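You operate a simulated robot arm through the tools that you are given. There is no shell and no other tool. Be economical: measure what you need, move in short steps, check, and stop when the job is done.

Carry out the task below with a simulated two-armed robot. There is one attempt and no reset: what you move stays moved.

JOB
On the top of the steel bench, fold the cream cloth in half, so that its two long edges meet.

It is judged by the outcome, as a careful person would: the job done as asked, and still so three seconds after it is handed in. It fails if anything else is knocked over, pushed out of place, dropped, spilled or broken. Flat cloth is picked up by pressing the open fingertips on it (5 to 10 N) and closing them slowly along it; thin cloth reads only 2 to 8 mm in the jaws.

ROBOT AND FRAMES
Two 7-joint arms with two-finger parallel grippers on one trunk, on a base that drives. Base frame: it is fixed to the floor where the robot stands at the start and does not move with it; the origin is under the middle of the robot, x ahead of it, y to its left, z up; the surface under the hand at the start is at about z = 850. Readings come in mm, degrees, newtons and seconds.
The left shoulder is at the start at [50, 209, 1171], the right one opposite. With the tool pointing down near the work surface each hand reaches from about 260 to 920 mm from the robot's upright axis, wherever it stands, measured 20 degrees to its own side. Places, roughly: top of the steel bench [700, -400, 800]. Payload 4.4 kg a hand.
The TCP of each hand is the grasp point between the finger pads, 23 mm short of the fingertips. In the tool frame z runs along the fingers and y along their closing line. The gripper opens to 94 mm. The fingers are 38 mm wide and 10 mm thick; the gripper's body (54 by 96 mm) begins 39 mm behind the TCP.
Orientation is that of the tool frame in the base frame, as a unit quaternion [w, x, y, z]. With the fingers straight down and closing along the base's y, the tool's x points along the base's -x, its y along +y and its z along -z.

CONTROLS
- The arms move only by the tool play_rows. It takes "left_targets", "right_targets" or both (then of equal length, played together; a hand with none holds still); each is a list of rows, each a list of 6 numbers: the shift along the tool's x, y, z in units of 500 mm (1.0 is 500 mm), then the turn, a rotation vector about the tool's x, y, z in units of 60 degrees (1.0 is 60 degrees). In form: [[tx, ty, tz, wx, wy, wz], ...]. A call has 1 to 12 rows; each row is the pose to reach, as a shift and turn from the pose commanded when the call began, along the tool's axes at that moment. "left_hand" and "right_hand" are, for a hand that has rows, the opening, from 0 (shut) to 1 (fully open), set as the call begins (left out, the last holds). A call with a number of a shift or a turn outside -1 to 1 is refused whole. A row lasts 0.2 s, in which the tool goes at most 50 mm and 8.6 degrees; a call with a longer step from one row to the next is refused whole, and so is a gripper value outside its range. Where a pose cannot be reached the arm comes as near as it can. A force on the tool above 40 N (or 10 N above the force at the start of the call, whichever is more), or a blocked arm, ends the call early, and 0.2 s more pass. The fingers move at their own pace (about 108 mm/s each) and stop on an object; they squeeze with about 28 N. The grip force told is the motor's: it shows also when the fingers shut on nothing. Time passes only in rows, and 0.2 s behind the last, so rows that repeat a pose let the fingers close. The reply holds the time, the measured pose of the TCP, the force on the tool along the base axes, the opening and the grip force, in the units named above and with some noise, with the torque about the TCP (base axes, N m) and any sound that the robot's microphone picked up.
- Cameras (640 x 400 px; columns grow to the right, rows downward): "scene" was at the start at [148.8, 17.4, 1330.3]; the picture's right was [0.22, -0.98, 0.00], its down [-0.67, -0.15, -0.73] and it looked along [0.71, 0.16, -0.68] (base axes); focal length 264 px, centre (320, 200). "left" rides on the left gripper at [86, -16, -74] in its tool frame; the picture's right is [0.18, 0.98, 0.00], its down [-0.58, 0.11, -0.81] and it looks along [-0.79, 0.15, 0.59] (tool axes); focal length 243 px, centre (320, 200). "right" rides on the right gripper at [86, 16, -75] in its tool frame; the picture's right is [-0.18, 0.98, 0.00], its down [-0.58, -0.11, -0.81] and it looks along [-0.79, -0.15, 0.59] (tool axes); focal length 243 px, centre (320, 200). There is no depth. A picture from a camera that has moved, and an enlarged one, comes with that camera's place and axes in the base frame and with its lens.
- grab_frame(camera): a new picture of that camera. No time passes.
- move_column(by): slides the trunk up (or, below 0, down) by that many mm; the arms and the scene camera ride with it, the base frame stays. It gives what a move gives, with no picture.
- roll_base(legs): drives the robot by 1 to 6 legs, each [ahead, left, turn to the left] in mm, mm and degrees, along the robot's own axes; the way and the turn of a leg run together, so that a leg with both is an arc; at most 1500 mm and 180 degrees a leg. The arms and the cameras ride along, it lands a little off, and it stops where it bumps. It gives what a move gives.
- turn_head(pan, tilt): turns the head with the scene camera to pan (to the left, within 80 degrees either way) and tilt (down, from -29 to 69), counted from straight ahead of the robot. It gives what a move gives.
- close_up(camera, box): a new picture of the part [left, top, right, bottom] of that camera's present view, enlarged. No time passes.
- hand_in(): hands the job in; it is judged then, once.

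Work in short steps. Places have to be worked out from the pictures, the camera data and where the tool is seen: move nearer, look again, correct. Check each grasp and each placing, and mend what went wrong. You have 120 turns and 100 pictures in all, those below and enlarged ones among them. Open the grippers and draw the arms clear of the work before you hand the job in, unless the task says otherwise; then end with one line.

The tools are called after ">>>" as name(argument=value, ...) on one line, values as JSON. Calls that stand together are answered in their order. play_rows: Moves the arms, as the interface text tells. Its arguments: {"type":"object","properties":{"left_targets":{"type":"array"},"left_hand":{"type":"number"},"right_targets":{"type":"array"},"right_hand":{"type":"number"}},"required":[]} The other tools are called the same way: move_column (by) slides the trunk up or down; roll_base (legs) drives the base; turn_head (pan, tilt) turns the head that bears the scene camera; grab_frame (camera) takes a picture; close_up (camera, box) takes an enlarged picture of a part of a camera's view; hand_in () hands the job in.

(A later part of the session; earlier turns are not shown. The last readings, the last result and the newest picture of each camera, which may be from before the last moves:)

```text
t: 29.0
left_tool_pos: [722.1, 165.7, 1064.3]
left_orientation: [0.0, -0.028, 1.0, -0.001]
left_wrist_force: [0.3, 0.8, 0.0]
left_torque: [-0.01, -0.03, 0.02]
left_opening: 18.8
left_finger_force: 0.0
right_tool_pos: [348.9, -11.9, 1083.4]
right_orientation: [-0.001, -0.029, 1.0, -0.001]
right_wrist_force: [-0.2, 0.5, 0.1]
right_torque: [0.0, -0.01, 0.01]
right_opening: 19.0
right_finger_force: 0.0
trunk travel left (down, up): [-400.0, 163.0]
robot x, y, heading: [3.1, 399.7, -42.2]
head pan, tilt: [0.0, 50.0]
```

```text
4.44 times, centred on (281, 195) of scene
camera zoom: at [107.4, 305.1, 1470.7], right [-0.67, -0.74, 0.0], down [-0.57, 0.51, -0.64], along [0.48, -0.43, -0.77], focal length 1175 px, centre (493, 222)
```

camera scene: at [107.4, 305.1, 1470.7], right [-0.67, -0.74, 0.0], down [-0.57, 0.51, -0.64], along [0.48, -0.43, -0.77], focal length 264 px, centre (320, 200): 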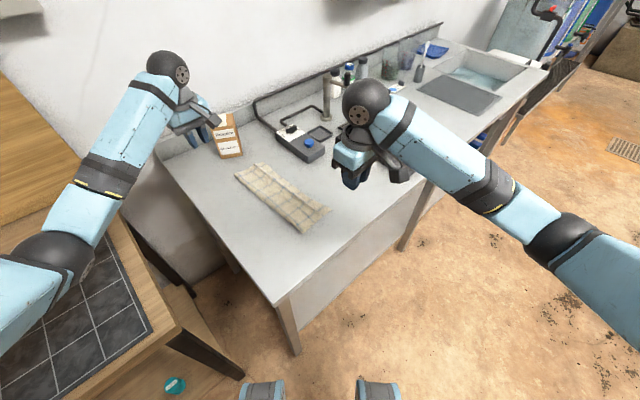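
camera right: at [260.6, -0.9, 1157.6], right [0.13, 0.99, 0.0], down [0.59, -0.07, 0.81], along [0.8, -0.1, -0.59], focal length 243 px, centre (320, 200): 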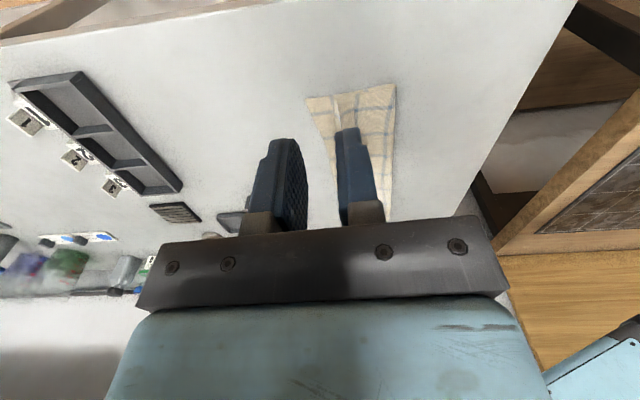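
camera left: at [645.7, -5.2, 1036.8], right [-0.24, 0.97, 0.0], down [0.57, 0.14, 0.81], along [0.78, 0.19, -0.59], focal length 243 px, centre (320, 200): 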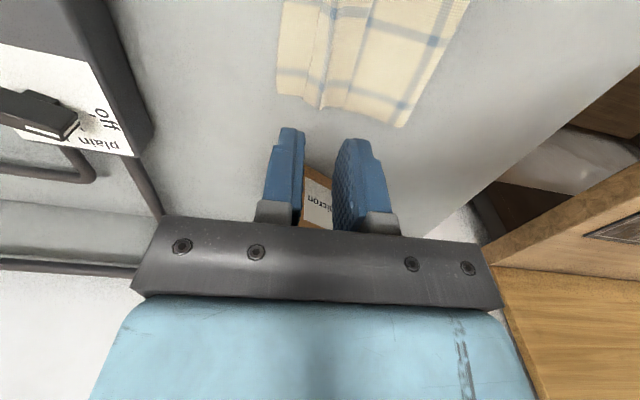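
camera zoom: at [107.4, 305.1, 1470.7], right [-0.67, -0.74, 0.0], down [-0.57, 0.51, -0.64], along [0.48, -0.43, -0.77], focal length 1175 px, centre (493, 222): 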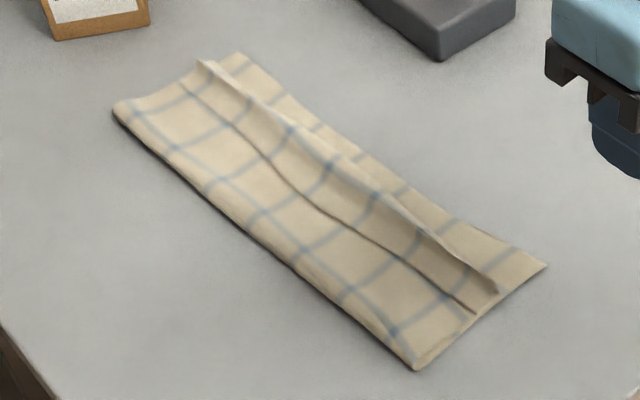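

The close-up shows the strip's free edge lying back on top, at y≈+18 (near) to +40 (far). I put closed fingers just left of that edge with both hands, then sweep it right at light contact.

>>> play_rows(left_targets=[[-0.002, -0.05, 0.04, 0, 0, 0], [-0.004, -0.1, 0.1, 0, 0, 0], [-0.006, -0.15, 0.17, 0, 0, 0], [-0.008, -0.2, 0.24, 0, 0, 0], [-0.01, -0.211, 0.3, 0, 0, 0], [-0.01, -0.211, 0.358, 0, 0, 0]], right_targets=[[-0.06, 0.02, 0.05, 0, 0, 0], [-0.12, 0.04, 0.1, 0, 0, 0], [-0.18, 0.06, 0.16, 0, 0, 0], [-0.24, 0.09, 0.22, 0, 0, 0], [-0.24, 0.09, 0.31, 0, 0, 0], [-0.24, 0.09, 0.396, 0, 0, 0]], left_hand=0, right_hand=0)

>>> grab_frame(camera="right")

>>> grab_frame(camera="left")

```text
t: 30.4
left_tool_pos: [738.0, 58.1, 883.1]
left_orientation: [0.0, -0.029, 1.0, 0.0]
left_wrist_force: [1.0, -0.4, -0.1]
left_torque: [0.03, 0.01, 0.02]
left_opening: 0.0
left_finger_force: 27.7
right_tool_pos: [464.3, 39.6, 883.7]
right_orientation: [-0.001, -0.029, 1.0, -0.001]
right_wrist_force: [-0.2, -0.2, -0.1]
right_torque: [-0.02, -0.01, -0.02]
right_opening: 0.0
right_finger_force: 28.1
trunk travel left (down, up): [-400.0, 163.0]
robot x, y, heading: [2.3, 405.0, -42.2]
head pan, tilt: [0.0, 50.0]
```

```text
67 pictures are left
camera right: at [377.6, 51.5, 957.8], right [0.13, 0.99, 0.0], down [0.59, -0.07, 0.81], along [0.8, -0.1, -0.59], focal length 243 px, centre (320, 200)
```

right: 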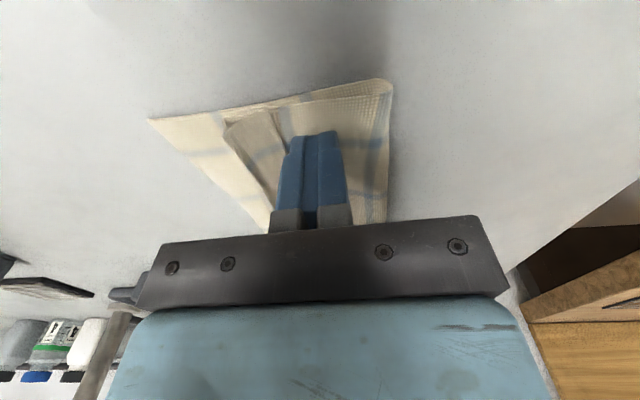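

```text
66 pictures are left
camera left: at [652.0, 38.0, 957.0], right [-0.24, 0.97, 0.0], down [0.57, 0.14, 0.81], along [0.78, 0.19, -0.59], focal length 243 px, centre (320, 200)
```

left: 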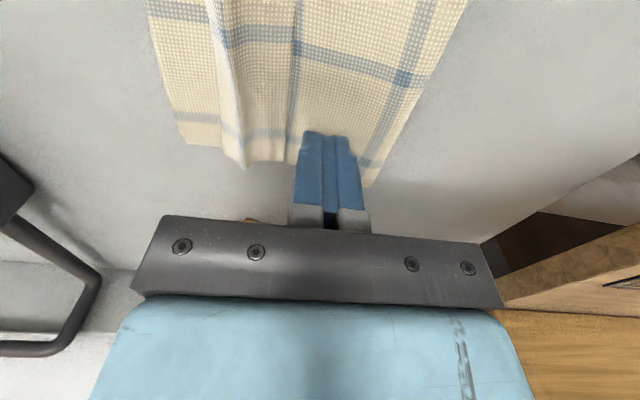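

Both fingers are 6–10 mm left of the strip edge. I creep down to light contact.

>>> play_rows(left_targets=[[0, 0, 0.007, 0, 0, 0], [0, 0, 0.012, 0, 0, 0]], right_targets=[[0, 0, 0.007, 0, 0, 0], [0, 0, 0.013, 0, 0, 0]])

>>> play_rows(left_targets=[[0, 0, 0.002, 0, 0, 0], [0, 0, 0.002, 0, 0, 0]], right_targets=[[0, 0, 0.002, 0, 0, 0], [0, 0, 0.002, 0, 0, 0]])

```text
t: 31.0
left_tool_pos: [735.1, 58.7, 879.4]
left_orientation: [0.0, -0.028, 1.0, 0.0]
left_wrist_force: [-0.2, 0.5, 0.3]
left_torque: [0.01, 0.0, 0.0]
left_opening: 0.0
left_finger_force: 27.9
right_tool_pos: [463.8, 40.2, 877.1]
right_orientation: [0.0, -0.029, 1.0, 0.0]
right_wrist_force: [-0.4, -0.4, -0.4]
right_torque: [0.0, -0.03, -0.01]
right_opening: 0.0
right_finger_force: 27.4
trunk travel left (down, up): [-400.0, 163.0]
robot x, y, heading: [1.9, 400.7, -41.9]
head pan, tilt: [0.0, 50.0]
```

```text
t: 31.6
left_tool_pos: [735.7, 60.1, 877.3]
left_orientation: [0.0, -0.027, 1.0, 0.0]
left_wrist_force: [-0.1, 0.3, 0.8]
left_torque: [0.01, 0.0, 0.03]
left_opening: 0.0
left_finger_force: 28.5
right_tool_pos: [464.1, 38.1, 877.0]
right_orientation: [0.001, -0.029, 1.0, 0.0]
right_wrist_force: [0.1, 0.2, 0.5]
right_torque: [-0.02, -0.01, -0.01]
right_opening: 0.0
right_finger_force: 27.8
trunk travel left (down, up): [-400.0, 163.0]
robot x, y, heading: [1.1, 400.8, -42.4]
head pan, tilt: [0.0, 50.0]
```

Just about touching. I go 0.5 mm lower and sweep 25 mm right, then look.

>>> play_rows(left_targets=[[0, 0, 0.001, 0, 0, 0], [0, -0.01, 0.0014, 0, 0, 0], [0, -0.02, 0.0014, 0, 0, 0], [0, -0.03, 0.0014, 0, 0, 0], [0, -0.04, 0.0014, 0, 0, 0], [0, -0.05, 0.0014, 0, 0, 0]], right_targets=[[0, 0, 0.001, 0, 0, 0], [0, -0.01, 0.0014, 0, 0, 0], [0, -0.02, 0.0014, 0, 0, 0], [0, -0.03, 0.0014, 0, 0, 0], [0, -0.04, 0.0014, 0, 0, 0], [0, -0.05, 0.0014, 0, 0, 0]])

>>> grab_frame(camera="right")

>>> grab_frame(camera="left")

```text
t: 33.0
left_tool_pos: [737.2, 33.8, 876.5]
left_orientation: [0.0, -0.028, 1.0, 0.0]
left_wrist_force: [-0.5, -0.2, 0.6]
left_torque: [0.0, -0.02, 0.04]
left_opening: 0.0
left_finger_force: 28.4
right_tool_pos: [465.6, 13.7, 876.8]
right_orientation: [0.0, -0.03, 1.0, 0.0]
right_wrist_force: [-0.1, -0.3, 0.4]
right_torque: [0.0, -0.01, 0.02]
right_opening: 0.0
right_finger_force: 28.3
trunk travel left (down, up): [-400.0, 163.0]
robot x, y, heading: [-1.0, 399.7, -42.4]
head pan, tilt: [0.0, 50.0]
```

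```text
65 pictures are left
camera right: at [378.6, 25.2, 951.4], right [0.13, 0.99, 0.0], down [0.59, -0.08, 0.81], along [0.8, -0.1, -0.59], focal length 243 px, centre (320, 200)
```

right: 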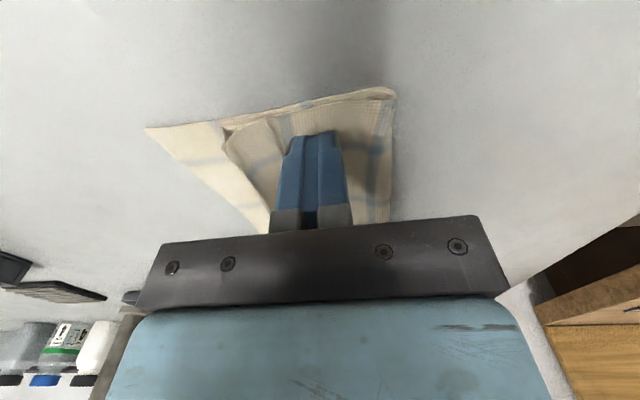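

```text
64 pictures are left
camera left: at [651.8, 14.3, 950.3], right [-0.24, 0.97, 0.0], down [0.57, 0.14, 0.81], along [0.78, 0.19, -0.59], focal length 243 px, centre (320, 200)
```

left: 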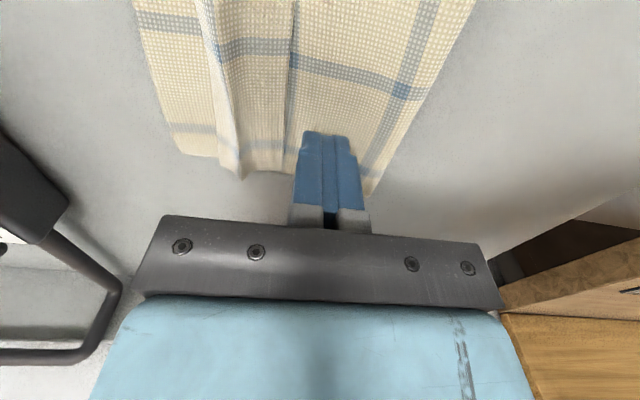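

The pictures look the same as before the sweep, so the whole cloth slid 25 mm with the fingers. I'll pin the cloth with the left hand near the fold and sweep with the right. First the left hand goes up and over to about (570,40).

>>> play_rows(left_targets=[[0, 0, -0.06, 0, 0, 0], [0.08, 0.008, -0.08, 0, 0, 0], [0.16, 0.016, -0.08, 0, 0, 0], [0.24, 0.024, -0.08, 0, 0, 0], [0.332, 0.033, -0.06, 0, 0, 0], [0.332, 0.033, -0.01, 0, 0, 0]])

>>> grab_frame(camera="left")

>>> grab_frame(camera="scene")

```text
t: 34.1
left_tool_pos: [615.2, 44.8, 916.5]
left_orientation: [0.006, -0.037, 0.999, -0.001]
left_wrist_force: [5.0, 0.9, -5.5]
left_torque: [0.05, -0.16, 0.04]
left_opening: 0.0
left_finger_force: 28.0
right_tool_pos: [462.9, 15.2, 875.8]
right_orientation: [-0.002, -0.029, 1.0, 0.0]
right_wrist_force: [0.2, -0.3, 1.9]
right_torque: [0.02, 0.04, 0.04]
right_opening: 0.1
right_finger_force: 27.9
trunk travel left (down, up): [-400.0, 163.0]
robot x, y, heading: [3.4, 401.2, -42.3]
head pan, tilt: [0.0, 50.0]
stopped in row 5 (left hand): the force on the tool passed its limit at 92 N (the readings are from after the stop); the commanded pose is now the measured one
```

```text
63 pictures are left
camera left: at [529.6, 21.6, 989.9], right [-0.26, 0.97, 0.0], down [0.56, 0.15, 0.81], along [0.79, 0.21, -0.58], focal length 243 px, centre (320, 200)
```

left: 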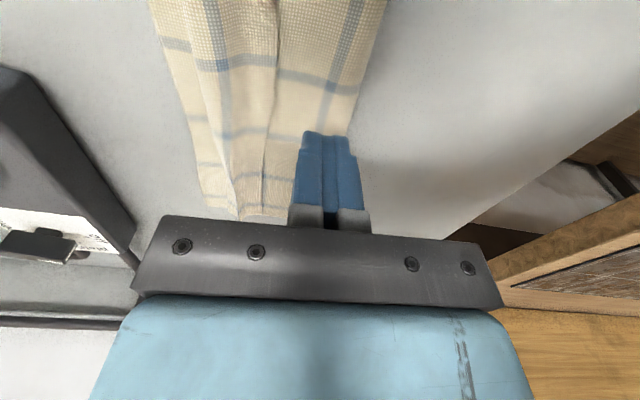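

```text
62 pictures are left
camera scene: at [108.0, 304.5, 1470.7], right [-0.67, -0.74, 0.0], down [-0.57, 0.52, -0.64], along [0.48, -0.43, -0.77], focal length 264 px, centre (320, 200)
```

scene: 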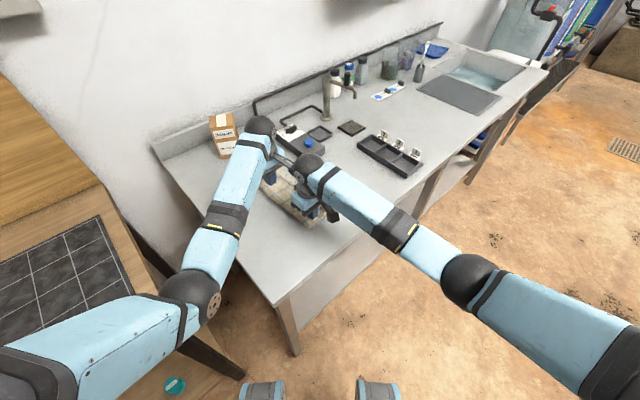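

The hands came too close and touched lightly. I back the left hand off to x≈645 and lower it there as the pin.

>>> play_rows(left_targets=[[-0.03, 0, 0, 0, 0, 0], [-0.06, -0.008, 0, 0, 0, 0], [-0.06, -0.008, 0.03, 0, 0, 0], [-0.06, -0.008, 0.06, 0, 0, 0], [-0.06, -0.008, 0.076, 0, 0, 0]])

>>> play_rows(left_targets=[[0, 0, 0.003, 0, 0, 0], [0, 0, 0.005, 0, 0, 0]])

>>> grab_frame(camera="right")

```text
t: 35.3
left_tool_pos: [647.6, 42.3, 877.9]
left_orientation: [0.005, -0.038, 0.999, -0.001]
left_wrist_force: [0.6, 0.0, 0.0]
left_torque: [0.01, -0.01, -0.02]
left_opening: 0.2
left_finger_force: 28.0
right_tool_pos: [464.0, 13.9, 874.7]
right_orientation: [-0.002, -0.029, 1.0, 0.0]
right_wrist_force: [1.7, -1.0, 6.6]
right_torque: [-0.03, 0.07, 0.02]
right_opening: 0.0
right_finger_force: 28.1
trunk travel left (down, up): [-400.0, 163.0]
robot x, y, heading: [3.3, 400.5, -42.3]
head pan, tilt: [0.0, 50.0]
```

```text
t: 35.9
left_tool_pos: [646.3, 42.0, 876.1]
left_orientation: [0.006, -0.038, 0.999, 0.0]
left_wrist_force: [0.3, 0.3, 0.8]
left_torque: [0.01, 0.0, -0.01]
left_opening: 0.0
left_finger_force: 28.4
right_tool_pos: [464.3, 15.4, 873.9]
right_orientation: [-0.002, -0.03, 1.0, 0.0]
right_wrist_force: [1.1, -0.9, 6.4]
right_torque: [-0.04, 0.07, -0.02]
right_opening: 0.0
right_finger_force: 27.7
trunk travel left (down, up): [-400.0, 163.0]
robot x, y, heading: [3.3, 399.4, -42.3]
head pan, tilt: [0.0, 50.0]
```

```text
61 pictures are left
camera right: at [376.8, 26.3, 950.9], right [0.13, 0.99, 0.0], down [0.59, -0.07, 0.8], along [0.8, -0.1, -0.59], focal length 243 px, centre (320, 200)
```

right: 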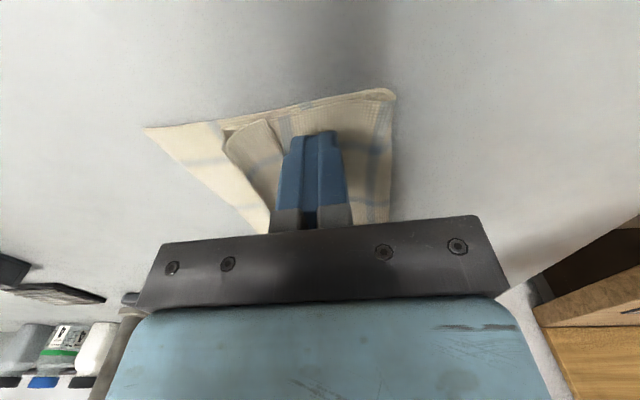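

The left hand now pins; I press it to about 15 N, ease the right to light contact, and sweep right 20 mm.

>>> play_rows(left_targets=[[0, 0, 0.002, 0, 0, 0], [0, 0, 0.0036, 0, 0, 0]], right_targets=[[0, 0, -0.0006, 0, 0, 0], [0, 0, -0.0012, 0, 0, 0]])

>>> play_rows(right_targets=[[0, -0.008, 0, 0, 0, 0], [0, -0.016, 0, 0, 0, 0], [0, -0.024, 0, 0, 0, 0], [0, -0.032, 0, 0, 0, 0], [0, -0.04, 0, 0, 0, 0]])

>>> grab_frame(camera="right")

```text
t: 36.5
left_tool_pos: [645.7, 41.5, 875.4]
left_orientation: [0.005, -0.037, 0.999, -0.002]
left_wrist_force: [0.3, 0.6, 2.4]
left_torque: [0.01, 0.06, 0.0]
left_opening: 0.0
left_finger_force: 28.7
right_tool_pos: [463.0, 15.6, 876.2]
right_orientation: [-0.003, -0.03, 1.0, 0.001]
right_wrist_force: [0.5, -0.9, 4.2]
right_torque: [-0.03, 0.07, 0.01]
right_opening: 0.0
right_finger_force: 27.7
trunk travel left (down, up): [-400.0, 163.0]
robot x, y, heading: [3.5, 399.2, -42.2]
head pan, tilt: [0.0, 50.0]
```

```text
t: 37.7
left_tool_pos: [645.6, 41.2, 875.4]
left_orientation: [0.006, -0.037, 0.999, -0.002]
left_wrist_force: [-1.1, 0.0, 2.2]
left_torque: [0.02, 0.01, 0.03]
left_opening: 0.0
left_finger_force: 28.4
right_tool_pos: [465.8, -4.3, 875.3]
right_orientation: [-0.003, -0.029, 1.0, -0.001]
right_wrist_force: [2.0, 1.2, 2.7]
right_torque: [0.04, 0.03, 0.01]
right_opening: 0.1
right_finger_force: 27.2
trunk travel left (down, up): [-400.0, 163.0]
robot x, y, heading: [-0.4, 401.3, -42.2]
head pan, tilt: [0.0, 50.0]
```

```text
60 pictures are left
camera right: at [378.1, 6.9, 951.0], right [0.13, 0.99, 0.0], down [0.59, -0.07, 0.8], along [0.8, -0.1, -0.59], focal length 243 px, centre (320, 200)
```

right: 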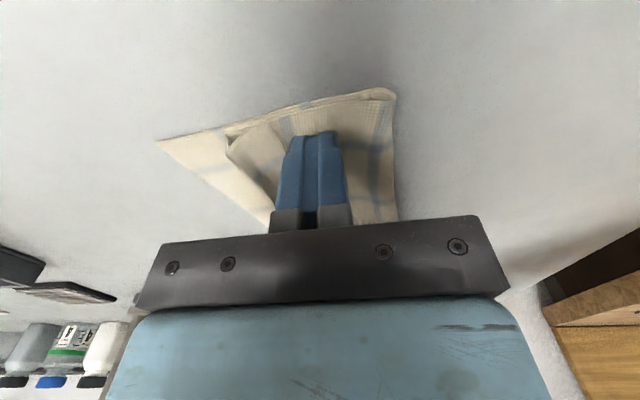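

The cloth slides too easily on the bench for sweeping. A cleaner way is to unfold it again and re-grip the edge right at the fingertips, with the outer finger on the bench just off the cloth, so no strip can fold back. I lift both hands clear and look.

>>> play_rows(left_targets=[[0, 0, -0.06, 0, 0, 0], [0, 0.04, -0.12, 0, 0, 0], [-0.06, 0.12, -0.18, 0, 0, 0], [-0.12, 0.2, -0.24, 0, 0, 0], [-0.18, 0.28, -0.3, 0, 0, 0]], right_targets=[[0, 0, -0.06, 0, 0, 0], [0, 0, -0.14, 0, 0, 0], [0.07, 0.0, -0.2, 0, 0, 0], [0.14, 0.0, -0.26, 0, 0, 0], [0.22, 0, -0.3, 0, 0, 0]], left_hand=0.3, right_hand=0.3)

>>> close_up(camera="scene", box=[225, 150, 337, 240])

```text
refused: row 3 steps farther than a row can; nothing moved
```

```text
4.44 times, centred on (281, 195) of scene
camera zoom: at [107.9, 304.5, 1470.7], right [-0.67, -0.74, 0.0], down [-0.57, 0.51, -0.64], along [0.48, -0.43, -0.77], focal length 1175 px, centre (493, 222)
```

zoom: 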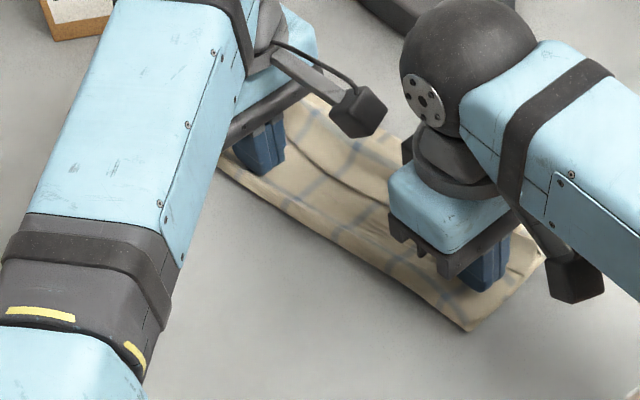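

A step was too long; same move with smaller steps.

>>> play_rows(left_targets=[[0, 0, -0.06, 0, 0, 0], [0, 0.04, -0.12, 0, 0, 0], [-0.03, 0.09, -0.17, 0, 0, 0], [-0.06, 0.14, -0.22, 0, 0, 0], [-0.09, 0.19, -0.26, 0, 0, 0], [-0.12, 0.24, -0.3, 0, 0, 0]], right_targets=[[0, 0, -0.06, 0, 0, 0], [0, 0, -0.14, 0, 0, 0], [0.06, 0.0, -0.19, 0, 0, 0], [0.12, 0.0, -0.24, 0, 0, 0], [0.18, 0, -0.28, 0, 0, 0], [0.22, 0, -0.3, 0, 0, 0]], left_hand=0.3, right_hand=0.3)

>>> close_up(camera="scene", box=[225, 150, 353, 230])

```text
t: 39.1
left_tool_pos: [693.2, 165.4, 1025.1]
left_orientation: [0.004, -0.037, 0.999, 0.0]
left_wrist_force: [1.0, 0.9, 0.0]
left_torque: [-0.02, 0.0, 0.02]
left_opening: 28.4
left_finger_force: 0.0
right_tool_pos: [355.7, -11.4, 1027.6]
right_orientation: [-0.003, -0.03, 1.0, 0.0]
right_wrist_force: [0.0, 0.5, 0.7]
right_torque: [-0.01, 0.0, -0.01]
right_opening: 28.2
right_finger_force: 0.1
trunk travel left (down, up): [-400.0, 163.0]
robot x, y, heading: [-0.9, 402.4, -42.3]
head pan, tilt: [0.0, 50.0]
```

```text
5.00 times, centred on (289, 190) of scene
camera zoom: at [108.4, 305.1, 1470.6], right [-0.67, -0.74, 0.0], down [-0.57, 0.51, -0.64], along [0.48, -0.43, -0.77], focal length 1322 px, centre (475, 250)
```

zoom: 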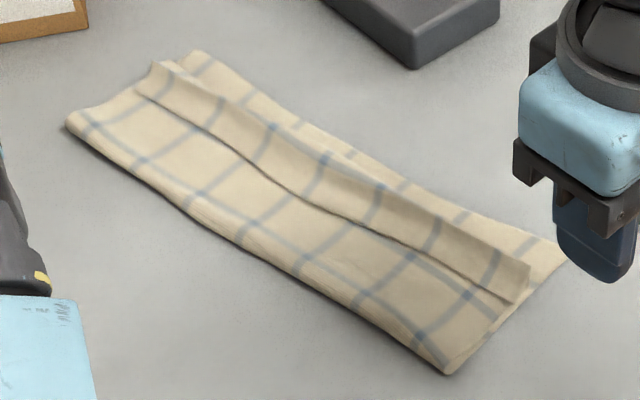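

I'll unfold by picking the strip itself, single layer, and carrying it back left. I move both hands above the strip's centre line, yawed about 10° to match it, with jaws at 12 mm.

>>> play_rows(left_targets=[[-0.01, -0.07, 0.03, 0, 0, -0.02], [-0.02, -0.14, 0.07, 0, 0, -0.04], [-0.03, -0.21, 0.11, 0, 0, -0.06], [-0.04, -0.28, 0.15, 0, 0, -0.08], [-0.046, -0.322, 0.19, 0, 0, -0.097]], right_targets=[[-0.05, -0.015, 0.03, 0, 0, -0.02], [-0.1, -0.03, 0.07, 0, 0, -0.04], [-0.15, -0.045, 0.11, 0, 0, -0.06], [-0.2, -0.06, 0.15, 0, 0, -0.09], [-0.234, -0.072, 0.196, 0, 0, -0.11]], left_hand=0.14, right_hand=0.14)

>>> grab_frame(camera="right")

>>> grab_frame(camera="left")

```text
t: 40.3
left_tool_pos: [731.0, 6.4, 930.3]
left_orientation: [0.004, -0.088, 0.996, -0.002]
left_wrist_force: [0.8, -1.2, -0.2]
left_torque: [0.0, -0.01, -0.03]
left_opening: 13.2
left_finger_force: 0.1
right_tool_pos: [476.8, -42.1, 927.1]
right_orientation: [-0.003, -0.087, 0.996, 0.001]
right_wrist_force: [0.4, 0.0, -0.5]
right_torque: [-0.02, 0.02, -0.01]
right_opening: 13.4
right_finger_force: 0.0
trunk travel left (down, up): [-400.0, 163.0]
robot x, y, heading: [3.4, 400.0, -42.2]
head pan, tilt: [0.0, 50.0]
```

```text
57 pictures are left
camera right: at [388.6, -41.4, 1001.9], right [0.01, 1.0, 0.0], down [0.6, -0.01, 0.8], along [0.8, -0.01, -0.6], focal length 243 px, centre (320, 200)
```

right: 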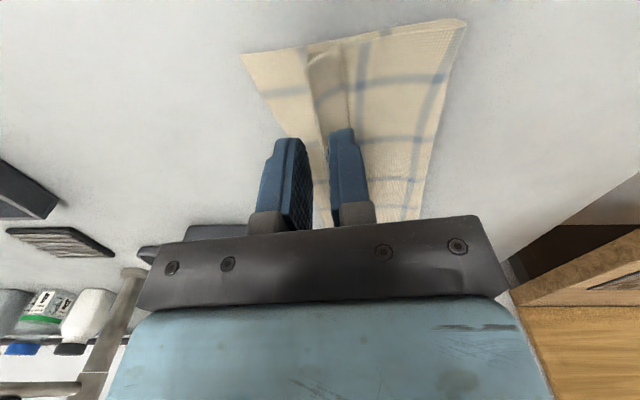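

```text
56 pictures are left
camera left: at [648.8, -23.0, 1003.1], right [-0.35, 0.94, -0.01], down [0.55, 0.21, 0.81], along [0.76, 0.28, -0.58], focal length 243 px, centre (320, 200)
```

left: 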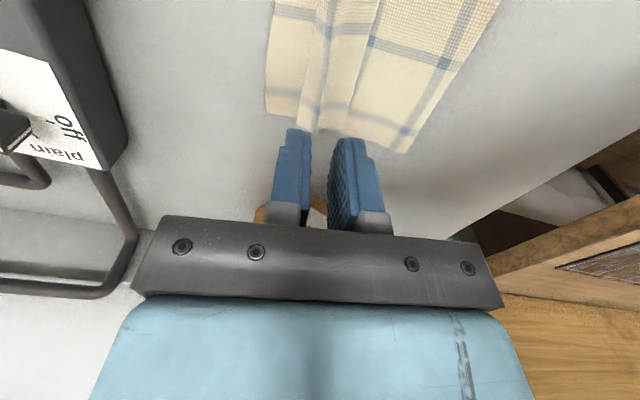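

At these spots the strip's centre lies at y≈-34 (near) and ≈+21 (far). I correct both hands and lower to just above the cloth.

>>> play_rows(left_targets=[[-0.005, 0.03, 0.03, 0, 0, 0], [-0.005, 0.03, 0.07, 0, 0, 0], [-0.005, 0.03, 0.096, 0, 0, 0]], right_targets=[[-0.003, 0.015, 0.03, 0, 0, 0], [-0.003, 0.015, 0.07, 0, 0, 0], [-0.003, 0.015, 0.092, 0, 0, 0]])

>>> grab_frame(camera="right")

>>> grab_frame(camera="left")

```text
t: 41.1
left_tool_pos: [732.8, 23.6, 883.9]
left_orientation: [0.006, -0.088, 0.996, -0.001]
left_wrist_force: [-1.0, 0.9, 0.7]
left_torque: [-0.02, -0.01, -0.02]
left_opening: 13.0
left_finger_force: 0.1
right_tool_pos: [474.5, -34.8, 881.0]
right_orientation: [-0.002, -0.088, 0.996, 0.001]
right_wrist_force: [0.1, -0.7, 0.2]
right_torque: [-0.01, 0.03, 0.02]
right_opening: 13.2
right_finger_force: 0.1
trunk travel left (down, up): [-400.0, 163.0]
robot x, y, heading: [1.2, 400.4, -42.5]
head pan, tilt: [0.0, 50.0]
```

```text
55 pictures are left
camera right: at [386.9, -33.1, 956.4], right [0.01, 1.0, 0.0], down [0.6, -0.01, 0.8], along [0.8, -0.01, -0.6], focal length 243 px, centre (320, 200)
```

right: 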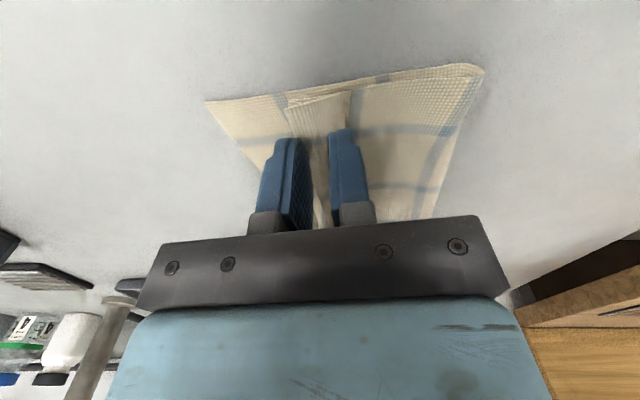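

```text
54 pictures are left
camera left: at [649.1, -7.8, 956.8], right [-0.35, 0.94, -0.01], down [0.54, 0.21, 0.81], along [0.76, 0.28, -0.58], focal length 243 px, centre (320, 200)
```

left: 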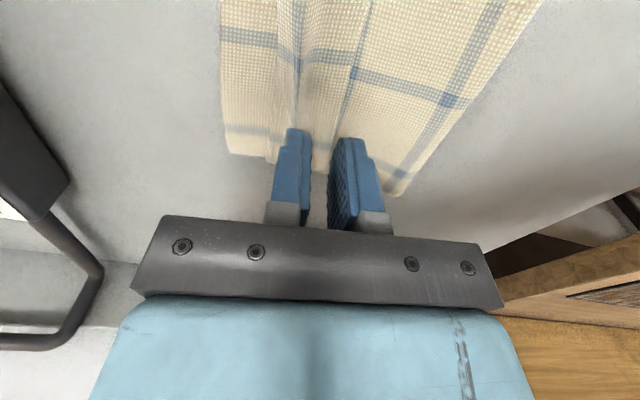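

The jaws straddle the strip in both views. I press down to contact.

>>> play_rows(left_targets=[[0, 0, 0.008, 0, 0, 0], [0, 0, 0.012, 0, 0, 0], [0, 0, 0.014, 0, 0, 0]], right_targets=[[0, 0, 0.004, 0, 0, 0], [0, 0, 0.007, 0, 0, 0], [0, 0, 0.009, 0, 0, 0]])

>>> play_rows(left_targets=[[0, 0, 0.002, 0, 0, 0], [0, 0, 0.002, 0, 0, 0]], right_targets=[[0, 0, 0.002, 0, 0, 0], [0, 0, 0.002, 0, 0, 0]])

```text
t: 41.9
left_tool_pos: [732.5, 22.5, 877.6]
left_orientation: [0.006, -0.088, 0.996, -0.002]
left_wrist_force: [-0.3, -0.3, 0.9]
left_torque: [0.0, -0.02, -0.01]
left_opening: 13.3
left_finger_force: 0.1
right_tool_pos: [474.5, -33.3, 877.3]
right_orientation: [-0.002, -0.087, 0.996, 0.001]
right_wrist_force: [-0.7, -0.3, 0.6]
right_torque: [0.02, 0.01, 0.02]
right_opening: 13.1
right_finger_force: 0.0
trunk travel left (down, up): [-400.0, 163.0]
robot x, y, heading: [2.4, 400.2, -42.5]
head pan, tilt: [0.0, 50.0]
```

```text
t: 42.5
left_tool_pos: [731.4, 21.1, 877.1]
left_orientation: [0.006, -0.088, 0.996, -0.001]
left_wrist_force: [0.3, 0.0, 3.7]
left_torque: [0.01, -0.04, -0.01]
left_opening: 13.1
left_finger_force: 0.1
right_tool_pos: [474.1, -32.6, 877.7]
right_orientation: [-0.002, -0.087, 0.996, 0.0]
right_wrist_force: [0.8, -0.3, 2.3]
right_torque: [0.0, 0.02, 0.02]
right_opening: 13.0
right_finger_force: 0.0
trunk travel left (down, up): [-400.0, 163.0]
robot x, y, heading: [0.7, 402.6, -42.4]
head pan, tilt: [0.0, 50.0]
```

Contact at 2–4 N. I add a touch and close in steps.

>>> play_rows(left_targets=[[0, 0, 0.001, 0, 0, 0]], right_targets=[[0, 0, 0.0012, 0, 0, 0]], left_hand=0.1, right_hand=0.1)

>>> play_rows(left_targets=[[0, 0, 0, 0, 0, 0]], right_targets=[[0, 0, 0, 0, 0, 0]], left_hand=0.06, right_hand=0.06)

>>> play_rows(left_targets=[[0, 0, 0, 0, 0, 0], [0, 0, 0, 0, 0, 0]], right_targets=[[0, 0, 0, 0, 0, 0], [0, 0, 0, 0, 0, 0]], left_hand=0.0, right_hand=0.0)

>>> play_rows(left_targets=[[0, 0, -0.03, 0, 0, 0], [0, 0, -0.06, 0, 0, 0]], right_targets=[[0, 0, -0.03, 0, 0, 0], [0, 0, -0.06, 0, 0, 0]])

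>>> grab_frame(camera="right")

>>> grab_frame(camera="left")

```text
t: 42.9
left_tool_pos: [731.6, 21.4, 877.0]
left_orientation: [0.005, -0.088, 0.996, -0.002]
left_wrist_force: [0.2, -0.6, 5.1]
left_torque: [-0.03, -0.04, -0.01]
left_opening: 8.6
left_finger_force: 0.1
right_tool_pos: [474.7, -32.4, 876.7]
right_orientation: [-0.002, -0.087, 0.996, -0.001]
right_wrist_force: [-0.3, 1.1, 6.3]
right_torque: [-0.01, 0.08, -0.01]
right_opening: 8.8
right_finger_force: 0.0
trunk travel left (down, up): [-400.0, 163.0]
robot x, y, heading: [2.7, 400.4, -42.4]
head pan, tilt: [0.0, 50.0]
```

```text
t: 43.3
left_tool_pos: [731.2, 22.5, 875.8]
left_orientation: [0.005, -0.087, 0.996, -0.003]
left_wrist_force: [-0.1, -0.3, 4.3]
left_torque: [-0.01, -0.02, 0.0]
left_opening: 4.6
left_finger_force: 0.1
right_tool_pos: [473.3, -32.3, 876.2]
right_orientation: [-0.002, -0.087, 0.996, 0.0]
right_wrist_force: [0.2, 0.5, 6.7]
right_torque: [-0.02, 0.08, 0.01]
right_opening: 4.4
right_finger_force: 0.1
trunk travel left (down, up): [-400.0, 163.0]
robot x, y, heading: [2.3, 406.1, -42.3]
head pan, tilt: [0.0, 50.0]
```

```text
t: 43.9
left_tool_pos: [730.4, 22.0, 876.8]
left_orientation: [0.006, -0.088, 0.996, -0.002]
left_wrist_force: [-0.1, -0.3, 5.8]
left_torque: [0.0, 0.0, -0.01]
left_opening: 0.1
left_finger_force: 28.8
right_tool_pos: [474.1, -32.7, 875.7]
right_orientation: [-0.001, -0.087, 0.996, -0.001]
right_wrist_force: [0.6, -0.3, 8.3]
right_torque: [-0.01, 0.07, 0.0]
right_opening: 0.0
right_finger_force: 28.3
trunk travel left (down, up): [-400.0, 163.0]
robot x, y, heading: [0.3, 403.4, -42.2]
head pan, tilt: [0.0, 50.0]
```

```text
t: 44.5
left_tool_pos: [729.9, 22.3, 904.8]
left_orientation: [0.005, -0.088, 0.996, -0.002]
left_wrist_force: [0.4, -0.3, -1.3]
left_torque: [-0.02, 0.01, 0.01]
left_opening: 0.3
left_finger_force: 28.0
right_tool_pos: [473.5, -32.8, 904.8]
right_orientation: [-0.002, -0.087, 0.996, 0.001]
right_wrist_force: [0.8, 0.1, 0.4]
right_torque: [0.0, -0.01, 0.0]
right_opening: 0.3
right_finger_force: 27.9
trunk travel left (down, up): [-400.0, 163.0]
robot x, y, heading: [1.7, 400.3, -42.4]
head pan, tilt: [0.0, 50.0]
```

```text
53 pictures are left
camera right: at [386.2, -32.3, 980.3], right [0.01, 1.0, 0.0], down [0.6, -0.01, 0.8], along [0.8, -0.01, -0.6], focal length 243 px, centre (320, 200)
```

right: 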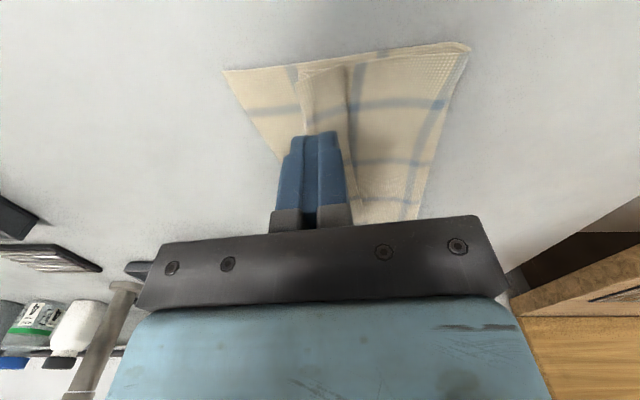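

```text
52 pictures are left
camera left: at [647.8, -8.6, 978.2], right [-0.35, 0.94, 0.0], down [0.54, 0.21, 0.81], along [0.76, 0.28, -0.58], focal length 243 px, centre (320, 200)
```

left: 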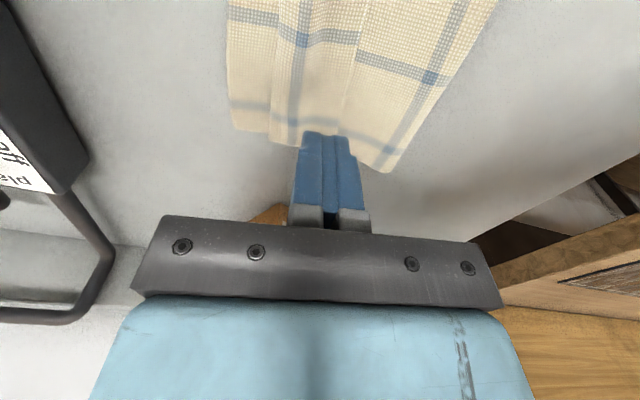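

The pinch missed (opening 0): 13 mm is too narrow to buckle the strip. I open the jaws and take a close look at where the strip and crease now lie.

>>> play_rows(left_targets=[[0, 0, -0.08, 0, 0, 0], [0, 0.08, -0.12, 0, 0, 0], [0, 0.16, -0.16, 0, 0, 0], [0, 0.24, -0.2, 0, 0, 0]], right_targets=[[0, 0, -0.08, 0, 0, 0], [0.07, 0, -0.12, 0, 0, 0], [0.14, 0, -0.18, 0, 0, 0], [0.21, 0, -0.22, 0, 0, 0]], left_hand=0.3, right_hand=0.3)

>>> close_up(camera="scene", box=[225, 150, 353, 230])

```text
t: 45.5
left_tool_pos: [708.4, 140.1, 1003.3]
left_orientation: [0.007, -0.088, 0.996, -0.001]
left_wrist_force: [0.1, 0.9, 0.2]
left_torque: [0.0, -0.02, 0.03]
left_opening: 28.1
left_finger_force: 0.1
right_tool_pos: [368.4, -50.1, 1016.7]
right_orientation: [-0.003, -0.088, 0.996, 0.001]
right_wrist_force: [-0.4, 0.0, 0.3]
right_torque: [0.0, -0.03, 0.0]
right_opening: 28.5
right_finger_force: 0.1
trunk travel left (down, up): [-400.0, 163.0]
robot x, y, heading: [2.5, 400.8, -42.3]
head pan, tilt: [0.0, 50.0]
```

```text
5.00 times, centred on (289, 190) of scene
camera zoom: at [106.7, 304.0, 1470.8], right [-0.67, -0.74, 0.0], down [-0.57, 0.52, -0.64], along [0.48, -0.43, -0.77], focal length 1322 px, centre (475, 250)
```

zoom: 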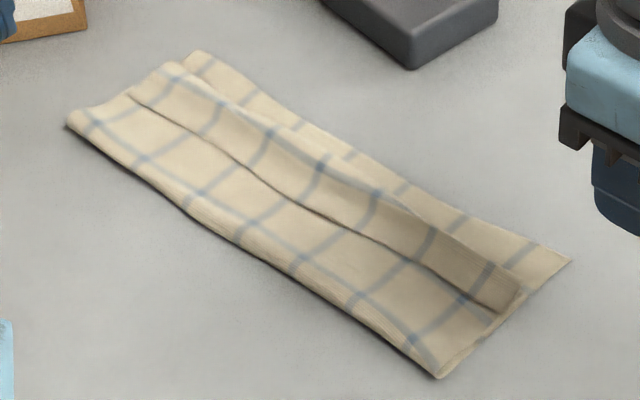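

The crease runs from about (475,-40) to (745,-3) and stands up a little. I straddle it with 30 mm jaws so it gets pinched as in the first grasp, then I'll carry it back left to unfold.

>>> play_rows(left_targets=[[0.001, -0.07, 0.03, 0, 0, 0], [0.002, -0.14, 0.06, 0, 0, 0], [0.003, -0.21, 0.1, 0, 0, 0], [0.005, -0.281, 0.14, 0, 0, 0], [0.005, -0.281, 0.2, 0, 0, 0], [0.005, -0.281, 0.236, 0, 0, 0]], right_targets=[[-0.06, -0.002, 0.03, 0, 0, 0], [-0.12, -0.004, 0.06, 0, 0, 0], [-0.18, -0.006, 0.1, 0, 0, 0], [-0.216, -0.008, 0.16, 0, 0, 0], [-0.216, -0.008, 0.22, 0, 0, 0], [-0.216, -0.008, 0.264, 0, 0, 0]], left_hand=0.32, right_hand=0.32)

>>> grab_frame(camera="right")

>>> grab_frame(camera="left")

```text
t: 46.9
left_tool_pos: [732.9, 0.5, 886.7]
left_orientation: [0.006, -0.087, 0.996, -0.002]
left_wrist_force: [-0.4, -0.4, 1.4]
left_torque: [-0.05, -0.01, 0.03]
left_opening: 30.2
left_finger_force: 0.0
right_tool_pos: [477.4, -37.9, 882.7]
right_orientation: [-0.003, -0.088, 0.996, 0.001]
right_wrist_force: [0.0, -0.5, -0.8]
right_torque: [-0.04, 0.01, -0.01]
right_opening: 30.1
right_finger_force: 0.0
trunk travel left (down, up): [-400.0, 163.0]
robot x, y, heading: [3.4, 402.1, -42.3]
head pan, tilt: [0.0, 50.0]
```

```text
50 pictures are left
camera right: at [390.9, -35.7, 958.7], right [0.01, 1.0, 0.0], down [0.6, -0.01, 0.8], along [0.8, -0.01, -0.6], focal length 243 px, centre (320, 200)
```

right: 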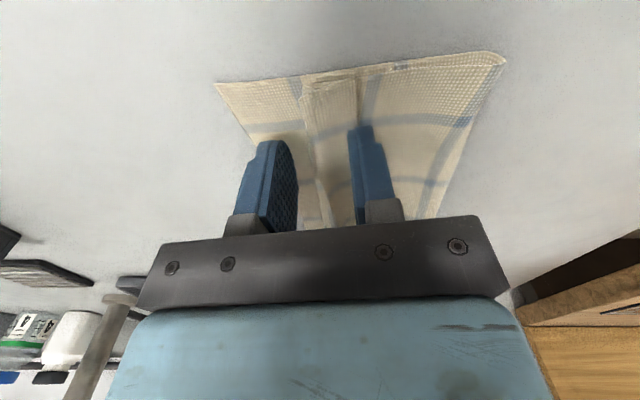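

```text
49 pictures are left
camera left: at [650.8, -29.9, 959.9], right [-0.35, 0.94, -0.01], down [0.54, 0.21, 0.81], along [0.76, 0.28, -0.58], focal length 243 px, centre (320, 200)
```

left: 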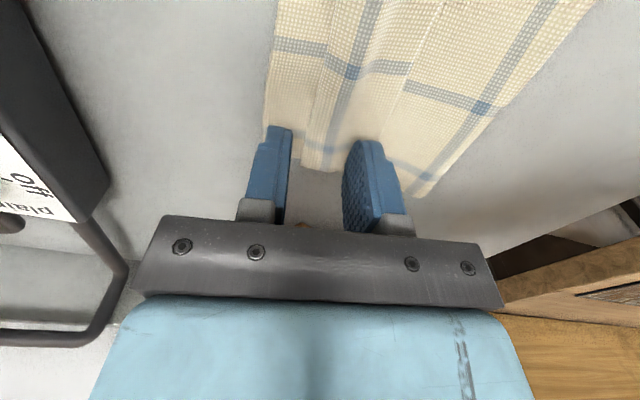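

Both creases lie inside the open jaws. I lower to light contact.

>>> play_rows(left_targets=[[0, 0, 0.008, 0, 0, 0], [0, 0, 0.014, 0, 0, 0], [0, 0, 0.019, 0, 0, 0]], right_targets=[[0, 0, 0.004, 0, 0, 0], [0, 0, 0.008, 0, 0, 0], [0, 0, 0.0115, 0, 0, 0]])

>>> play_rows(left_targets=[[0, 0, 0.001, 0, 0, 0], [0, 0, 0.001, 0, 0, 0]], right_targets=[[0, 0, 0.001, 0, 0, 0], [0, 0, 0.001, 0, 0, 0]])

```text
t: 47.7
left_tool_pos: [733.4, 1.9, 877.6]
left_orientation: [0.005, -0.088, 0.996, -0.001]
left_wrist_force: [-0.3, -0.7, 1.0]
left_torque: [0.05, 0.01, 0.01]
left_opening: 29.9
left_finger_force: 0.2
right_tool_pos: [478.6, -36.4, 877.6]
right_orientation: [-0.002, -0.087, 0.996, 0.001]
right_wrist_force: [0.8, 0.3, 0.3]
right_torque: [0.03, 0.02, 0.03]
right_opening: 29.9
right_finger_force: 0.0
trunk travel left (down, up): [-400.0, 163.0]
robot x, y, heading: [1.7, 404.3, -42.3]
head pan, tilt: [0.0, 50.0]
```

```text
t: 48.3
left_tool_pos: [731.8, 0.9, 876.4]
left_orientation: [0.005, -0.088, 0.996, -0.001]
left_wrist_force: [-0.7, 0.6, 0.8]
left_torque: [0.06, -0.03, -0.03]
left_opening: 30.1
left_finger_force: 0.5
right_tool_pos: [478.2, -37.3, 877.9]
right_orientation: [-0.002, -0.088, 0.996, 0.0]
right_wrist_force: [-0.3, 0.2, 0.4]
right_torque: [-0.01, -0.01, 0.03]
right_opening: 30.0
right_finger_force: 0.0
trunk travel left (down, up): [-400.0, 163.0]
robot x, y, heading: [2.5, 401.6, -42.4]
head pan, tilt: [0.0, 50.0]
```

Barely touching; 1 mm more, and close stepwise.

>>> play_rows(left_targets=[[0, 0, 0.001, 0, 0, 0]], right_targets=[[0, 0, 0.002, 0, 0, 0]], left_hand=0.26, right_hand=0.26)

>>> play_rows(left_targets=[[0, 0, 0, 0, 0, 0]], right_targets=[[0, 0, 0, 0, 0, 0]], left_hand=0.2, right_hand=0.2)

>>> play_rows(left_targets=[[0, 0, 0, 0, 0, 0]], right_targets=[[0, 0, 0, 0, 0, 0]], left_hand=0.14, right_hand=0.14)

>>> grab_frame(camera="right")

>>> grab_frame(camera="left")

```text
t: 48.7
left_tool_pos: [731.7, 0.2, 876.5]
left_orientation: [0.005, -0.089, 0.996, -0.001]
left_wrist_force: [0.0, 0.5, 2.7]
left_torque: [0.04, 0.02, -0.02]
left_opening: 24.6
left_finger_force: 0.1
right_tool_pos: [478.2, -36.7, 877.3]
right_orientation: [-0.001, -0.087, 0.996, 0.0]
right_wrist_force: [0.0, -0.2, 0.5]
right_torque: [0.03, 0.01, 0.02]
right_opening: 24.7
right_finger_force: 0.0
trunk travel left (down, up): [-400.0, 163.0]
robot x, y, heading: [3.8, 404.9, -42.0]
head pan, tilt: [0.0, 50.0]
```

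```text
t: 49.1
left_tool_pos: [732.4, 0.8, 876.2]
left_orientation: [0.005, -0.088, 0.996, -0.001]
left_wrist_force: [-0.2, -0.2, 1.8]
left_torque: [0.04, 0.0, -0.02]
left_opening: 18.8
left_finger_force: 0.0
right_tool_pos: [477.7, -36.4, 876.3]
right_orientation: [-0.002, -0.087, 0.996, 0.001]
right_wrist_force: [-0.2, -0.7, 1.6]
right_torque: [0.01, 0.03, 0.04]
right_opening: 19.0
right_finger_force: 0.6
trunk travel left (down, up): [-400.0, 163.0]
robot x, y, heading: [3.2, 401.9, -42.4]
head pan, tilt: [0.0, 50.0]
```

```text
t: 49.5
left_tool_pos: [733.3, 0.4, 876.0]
left_orientation: [0.005, -0.087, 0.996, -0.001]
left_wrist_force: [0.7, 0.5, 3.2]
left_torque: [0.04, -0.03, 0.01]
left_opening: 13.3
left_finger_force: 0.1
right_tool_pos: [478.5, -36.9, 876.6]
right_orientation: [-0.002, -0.087, 0.996, 0.0]
right_wrist_force: [0.9, -0.2, 2.1]
right_torque: [-0.02, 0.03, -0.02]
right_opening: 13.1
right_finger_force: 0.0
trunk travel left (down, up): [-400.0, 163.0]
robot x, y, heading: [0.7, 398.9, -42.4]
head pan, tilt: [0.0, 50.0]
```

```text
48 pictures are left
camera right: at [390.6, -35.1, 951.9], right [0.01, 1.0, 0.0], down [0.59, -0.01, 0.8], along [0.8, -0.01, -0.59], focal length 243 px, centre (320, 200)
```

right: 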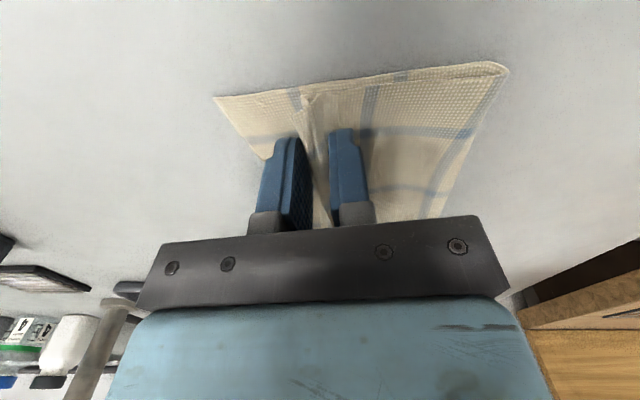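

```text
47 pictures are left
camera left: at [649.9, -29.6, 949.5], right [-0.35, 0.94, -0.01], down [0.54, 0.21, 0.81], along [0.76, 0.28, -0.58], focal length 243 px, centre (320, 200)
```

left: 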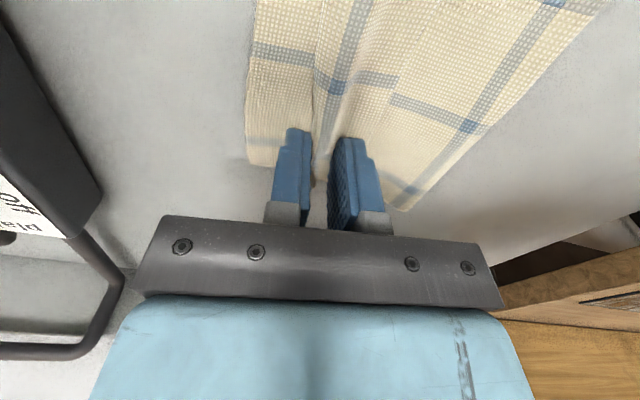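

The crease is rising in both jaws. I close fully and lift 30 mm to check.

>>> play_rows(left_targets=[[0, 0, 0, 0, 0, 0]], right_targets=[[0, 0, 0, 0, 0, 0]], left_hand=0.08, right_hand=0.08)

>>> play_rows(left_targets=[[0, 0, 0, 0, 0, 0], [0, 0, 0, 0, 0, 0]], right_targets=[[0, 0, 0, 0, 0, 0], [0, 0, 0, 0, 0, 0]], left_hand=0.0, right_hand=0.0)

>>> play_rows(left_targets=[[0, 0, -0.04, 0, 0, 0], [0, 0, -0.08, 0, 0, 0], [0, 0, -0.12, 0, 0, 0]], right_targets=[[0, 0, -0.04, 0, 0, 0], [0, 0, -0.08, 0, 0, 0], [0, 0, -0.12, 0, 0, 0]])

>>> grab_frame(camera="right")

>>> grab_frame(camera="left")

```text
t: 49.9
left_tool_pos: [732.7, 1.7, 876.2]
left_orientation: [0.005, -0.088, 0.996, -0.001]
left_wrist_force: [0.7, -0.1, 3.3]
left_torque: [0.08, -0.03, -0.01]
left_opening: 8.8
left_finger_force: 1.2
right_tool_pos: [477.7, -35.3, 876.9]
right_orientation: [-0.003, -0.087, 0.996, 0.001]
right_wrist_force: [-0.2, 0.4, 1.8]
right_torque: [-0.02, 0.02, -0.03]
right_opening: 7.4
right_finger_force: 0.0
trunk travel left (down, up): [-400.0, 163.0]
robot x, y, heading: [1.7, 399.4, -42.6]
head pan, tilt: [0.0, 50.0]
```

```text
t: 50.5
left_tool_pos: [731.7, 1.7, 876.8]
left_orientation: [0.005, -0.088, 0.996, -0.001]
left_wrist_force: [0.4, 0.0, 4.8]
left_torque: [0.02, -0.08, -0.01]
left_opening: 5.7
left_finger_force: 28.0
right_tool_pos: [478.1, -36.7, 876.8]
right_orientation: [-0.002, -0.086, 0.996, -0.001]
right_wrist_force: [0.4, -0.1, 1.3]
right_torque: [0.02, -0.02, 0.0]
right_opening: 2.3
right_finger_force: 27.4
trunk travel left (down, up): [-400.0, 163.0]
robot x, y, heading: [-0.2, 404.1, -42.2]
head pan, tilt: [0.0, 50.0]
```

```text
t: 51.3
left_tool_pos: [731.7, 1.2, 936.0]
left_orientation: [0.005, -0.088, 0.996, -0.001]
left_wrist_force: [-0.5, -0.5, 0.0]
left_torque: [-0.04, 0.01, -0.01]
left_opening: 3.0
left_finger_force: 28.2
right_tool_pos: [478.4, -36.5, 936.2]
right_orientation: [-0.003, -0.087, 0.996, 0.001]
right_wrist_force: [0.3, 0.4, 0.3]
right_torque: [-0.04, -0.03, -0.02]
right_opening: 2.5
right_finger_force: 27.8
trunk travel left (down, up): [-400.0, 163.0]
robot x, y, heading: [2.7, 402.2, -42.3]
head pan, tilt: [0.0, 50.0]
```

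```text
46 pictures are left
camera right: at [390.4, -35.7, 1012.7], right [0.01, 1.0, 0.0], down [0.6, -0.01, 0.8], along [0.8, -0.01, -0.6], focal length 243 px, centre (320, 200)
```

right: 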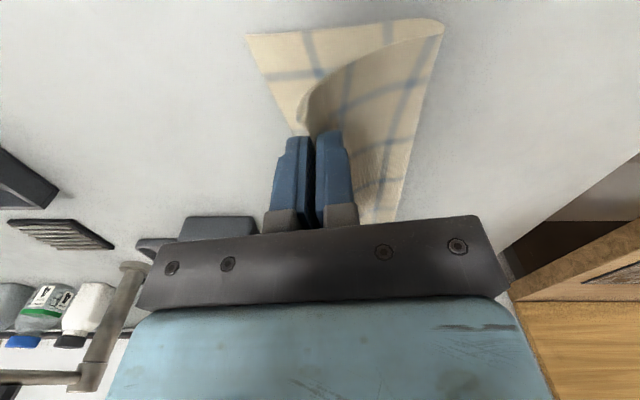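

```text
45 pictures are left
camera left: at [649.2, -30.2, 1009.2], right [-0.35, 0.94, 0.0], down [0.55, 0.21, 0.81], along [0.76, 0.28, -0.58], focal length 243 px, centre (320, 200)
```

left: 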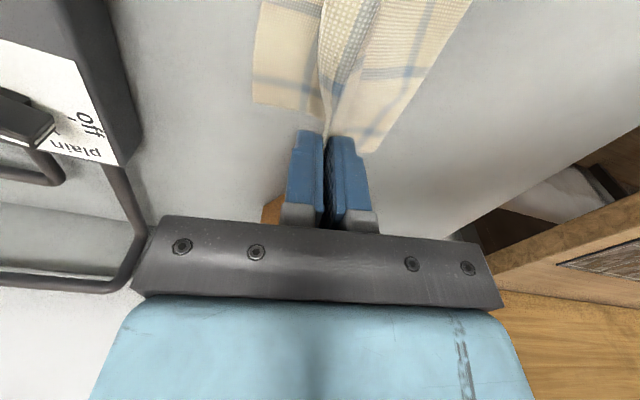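

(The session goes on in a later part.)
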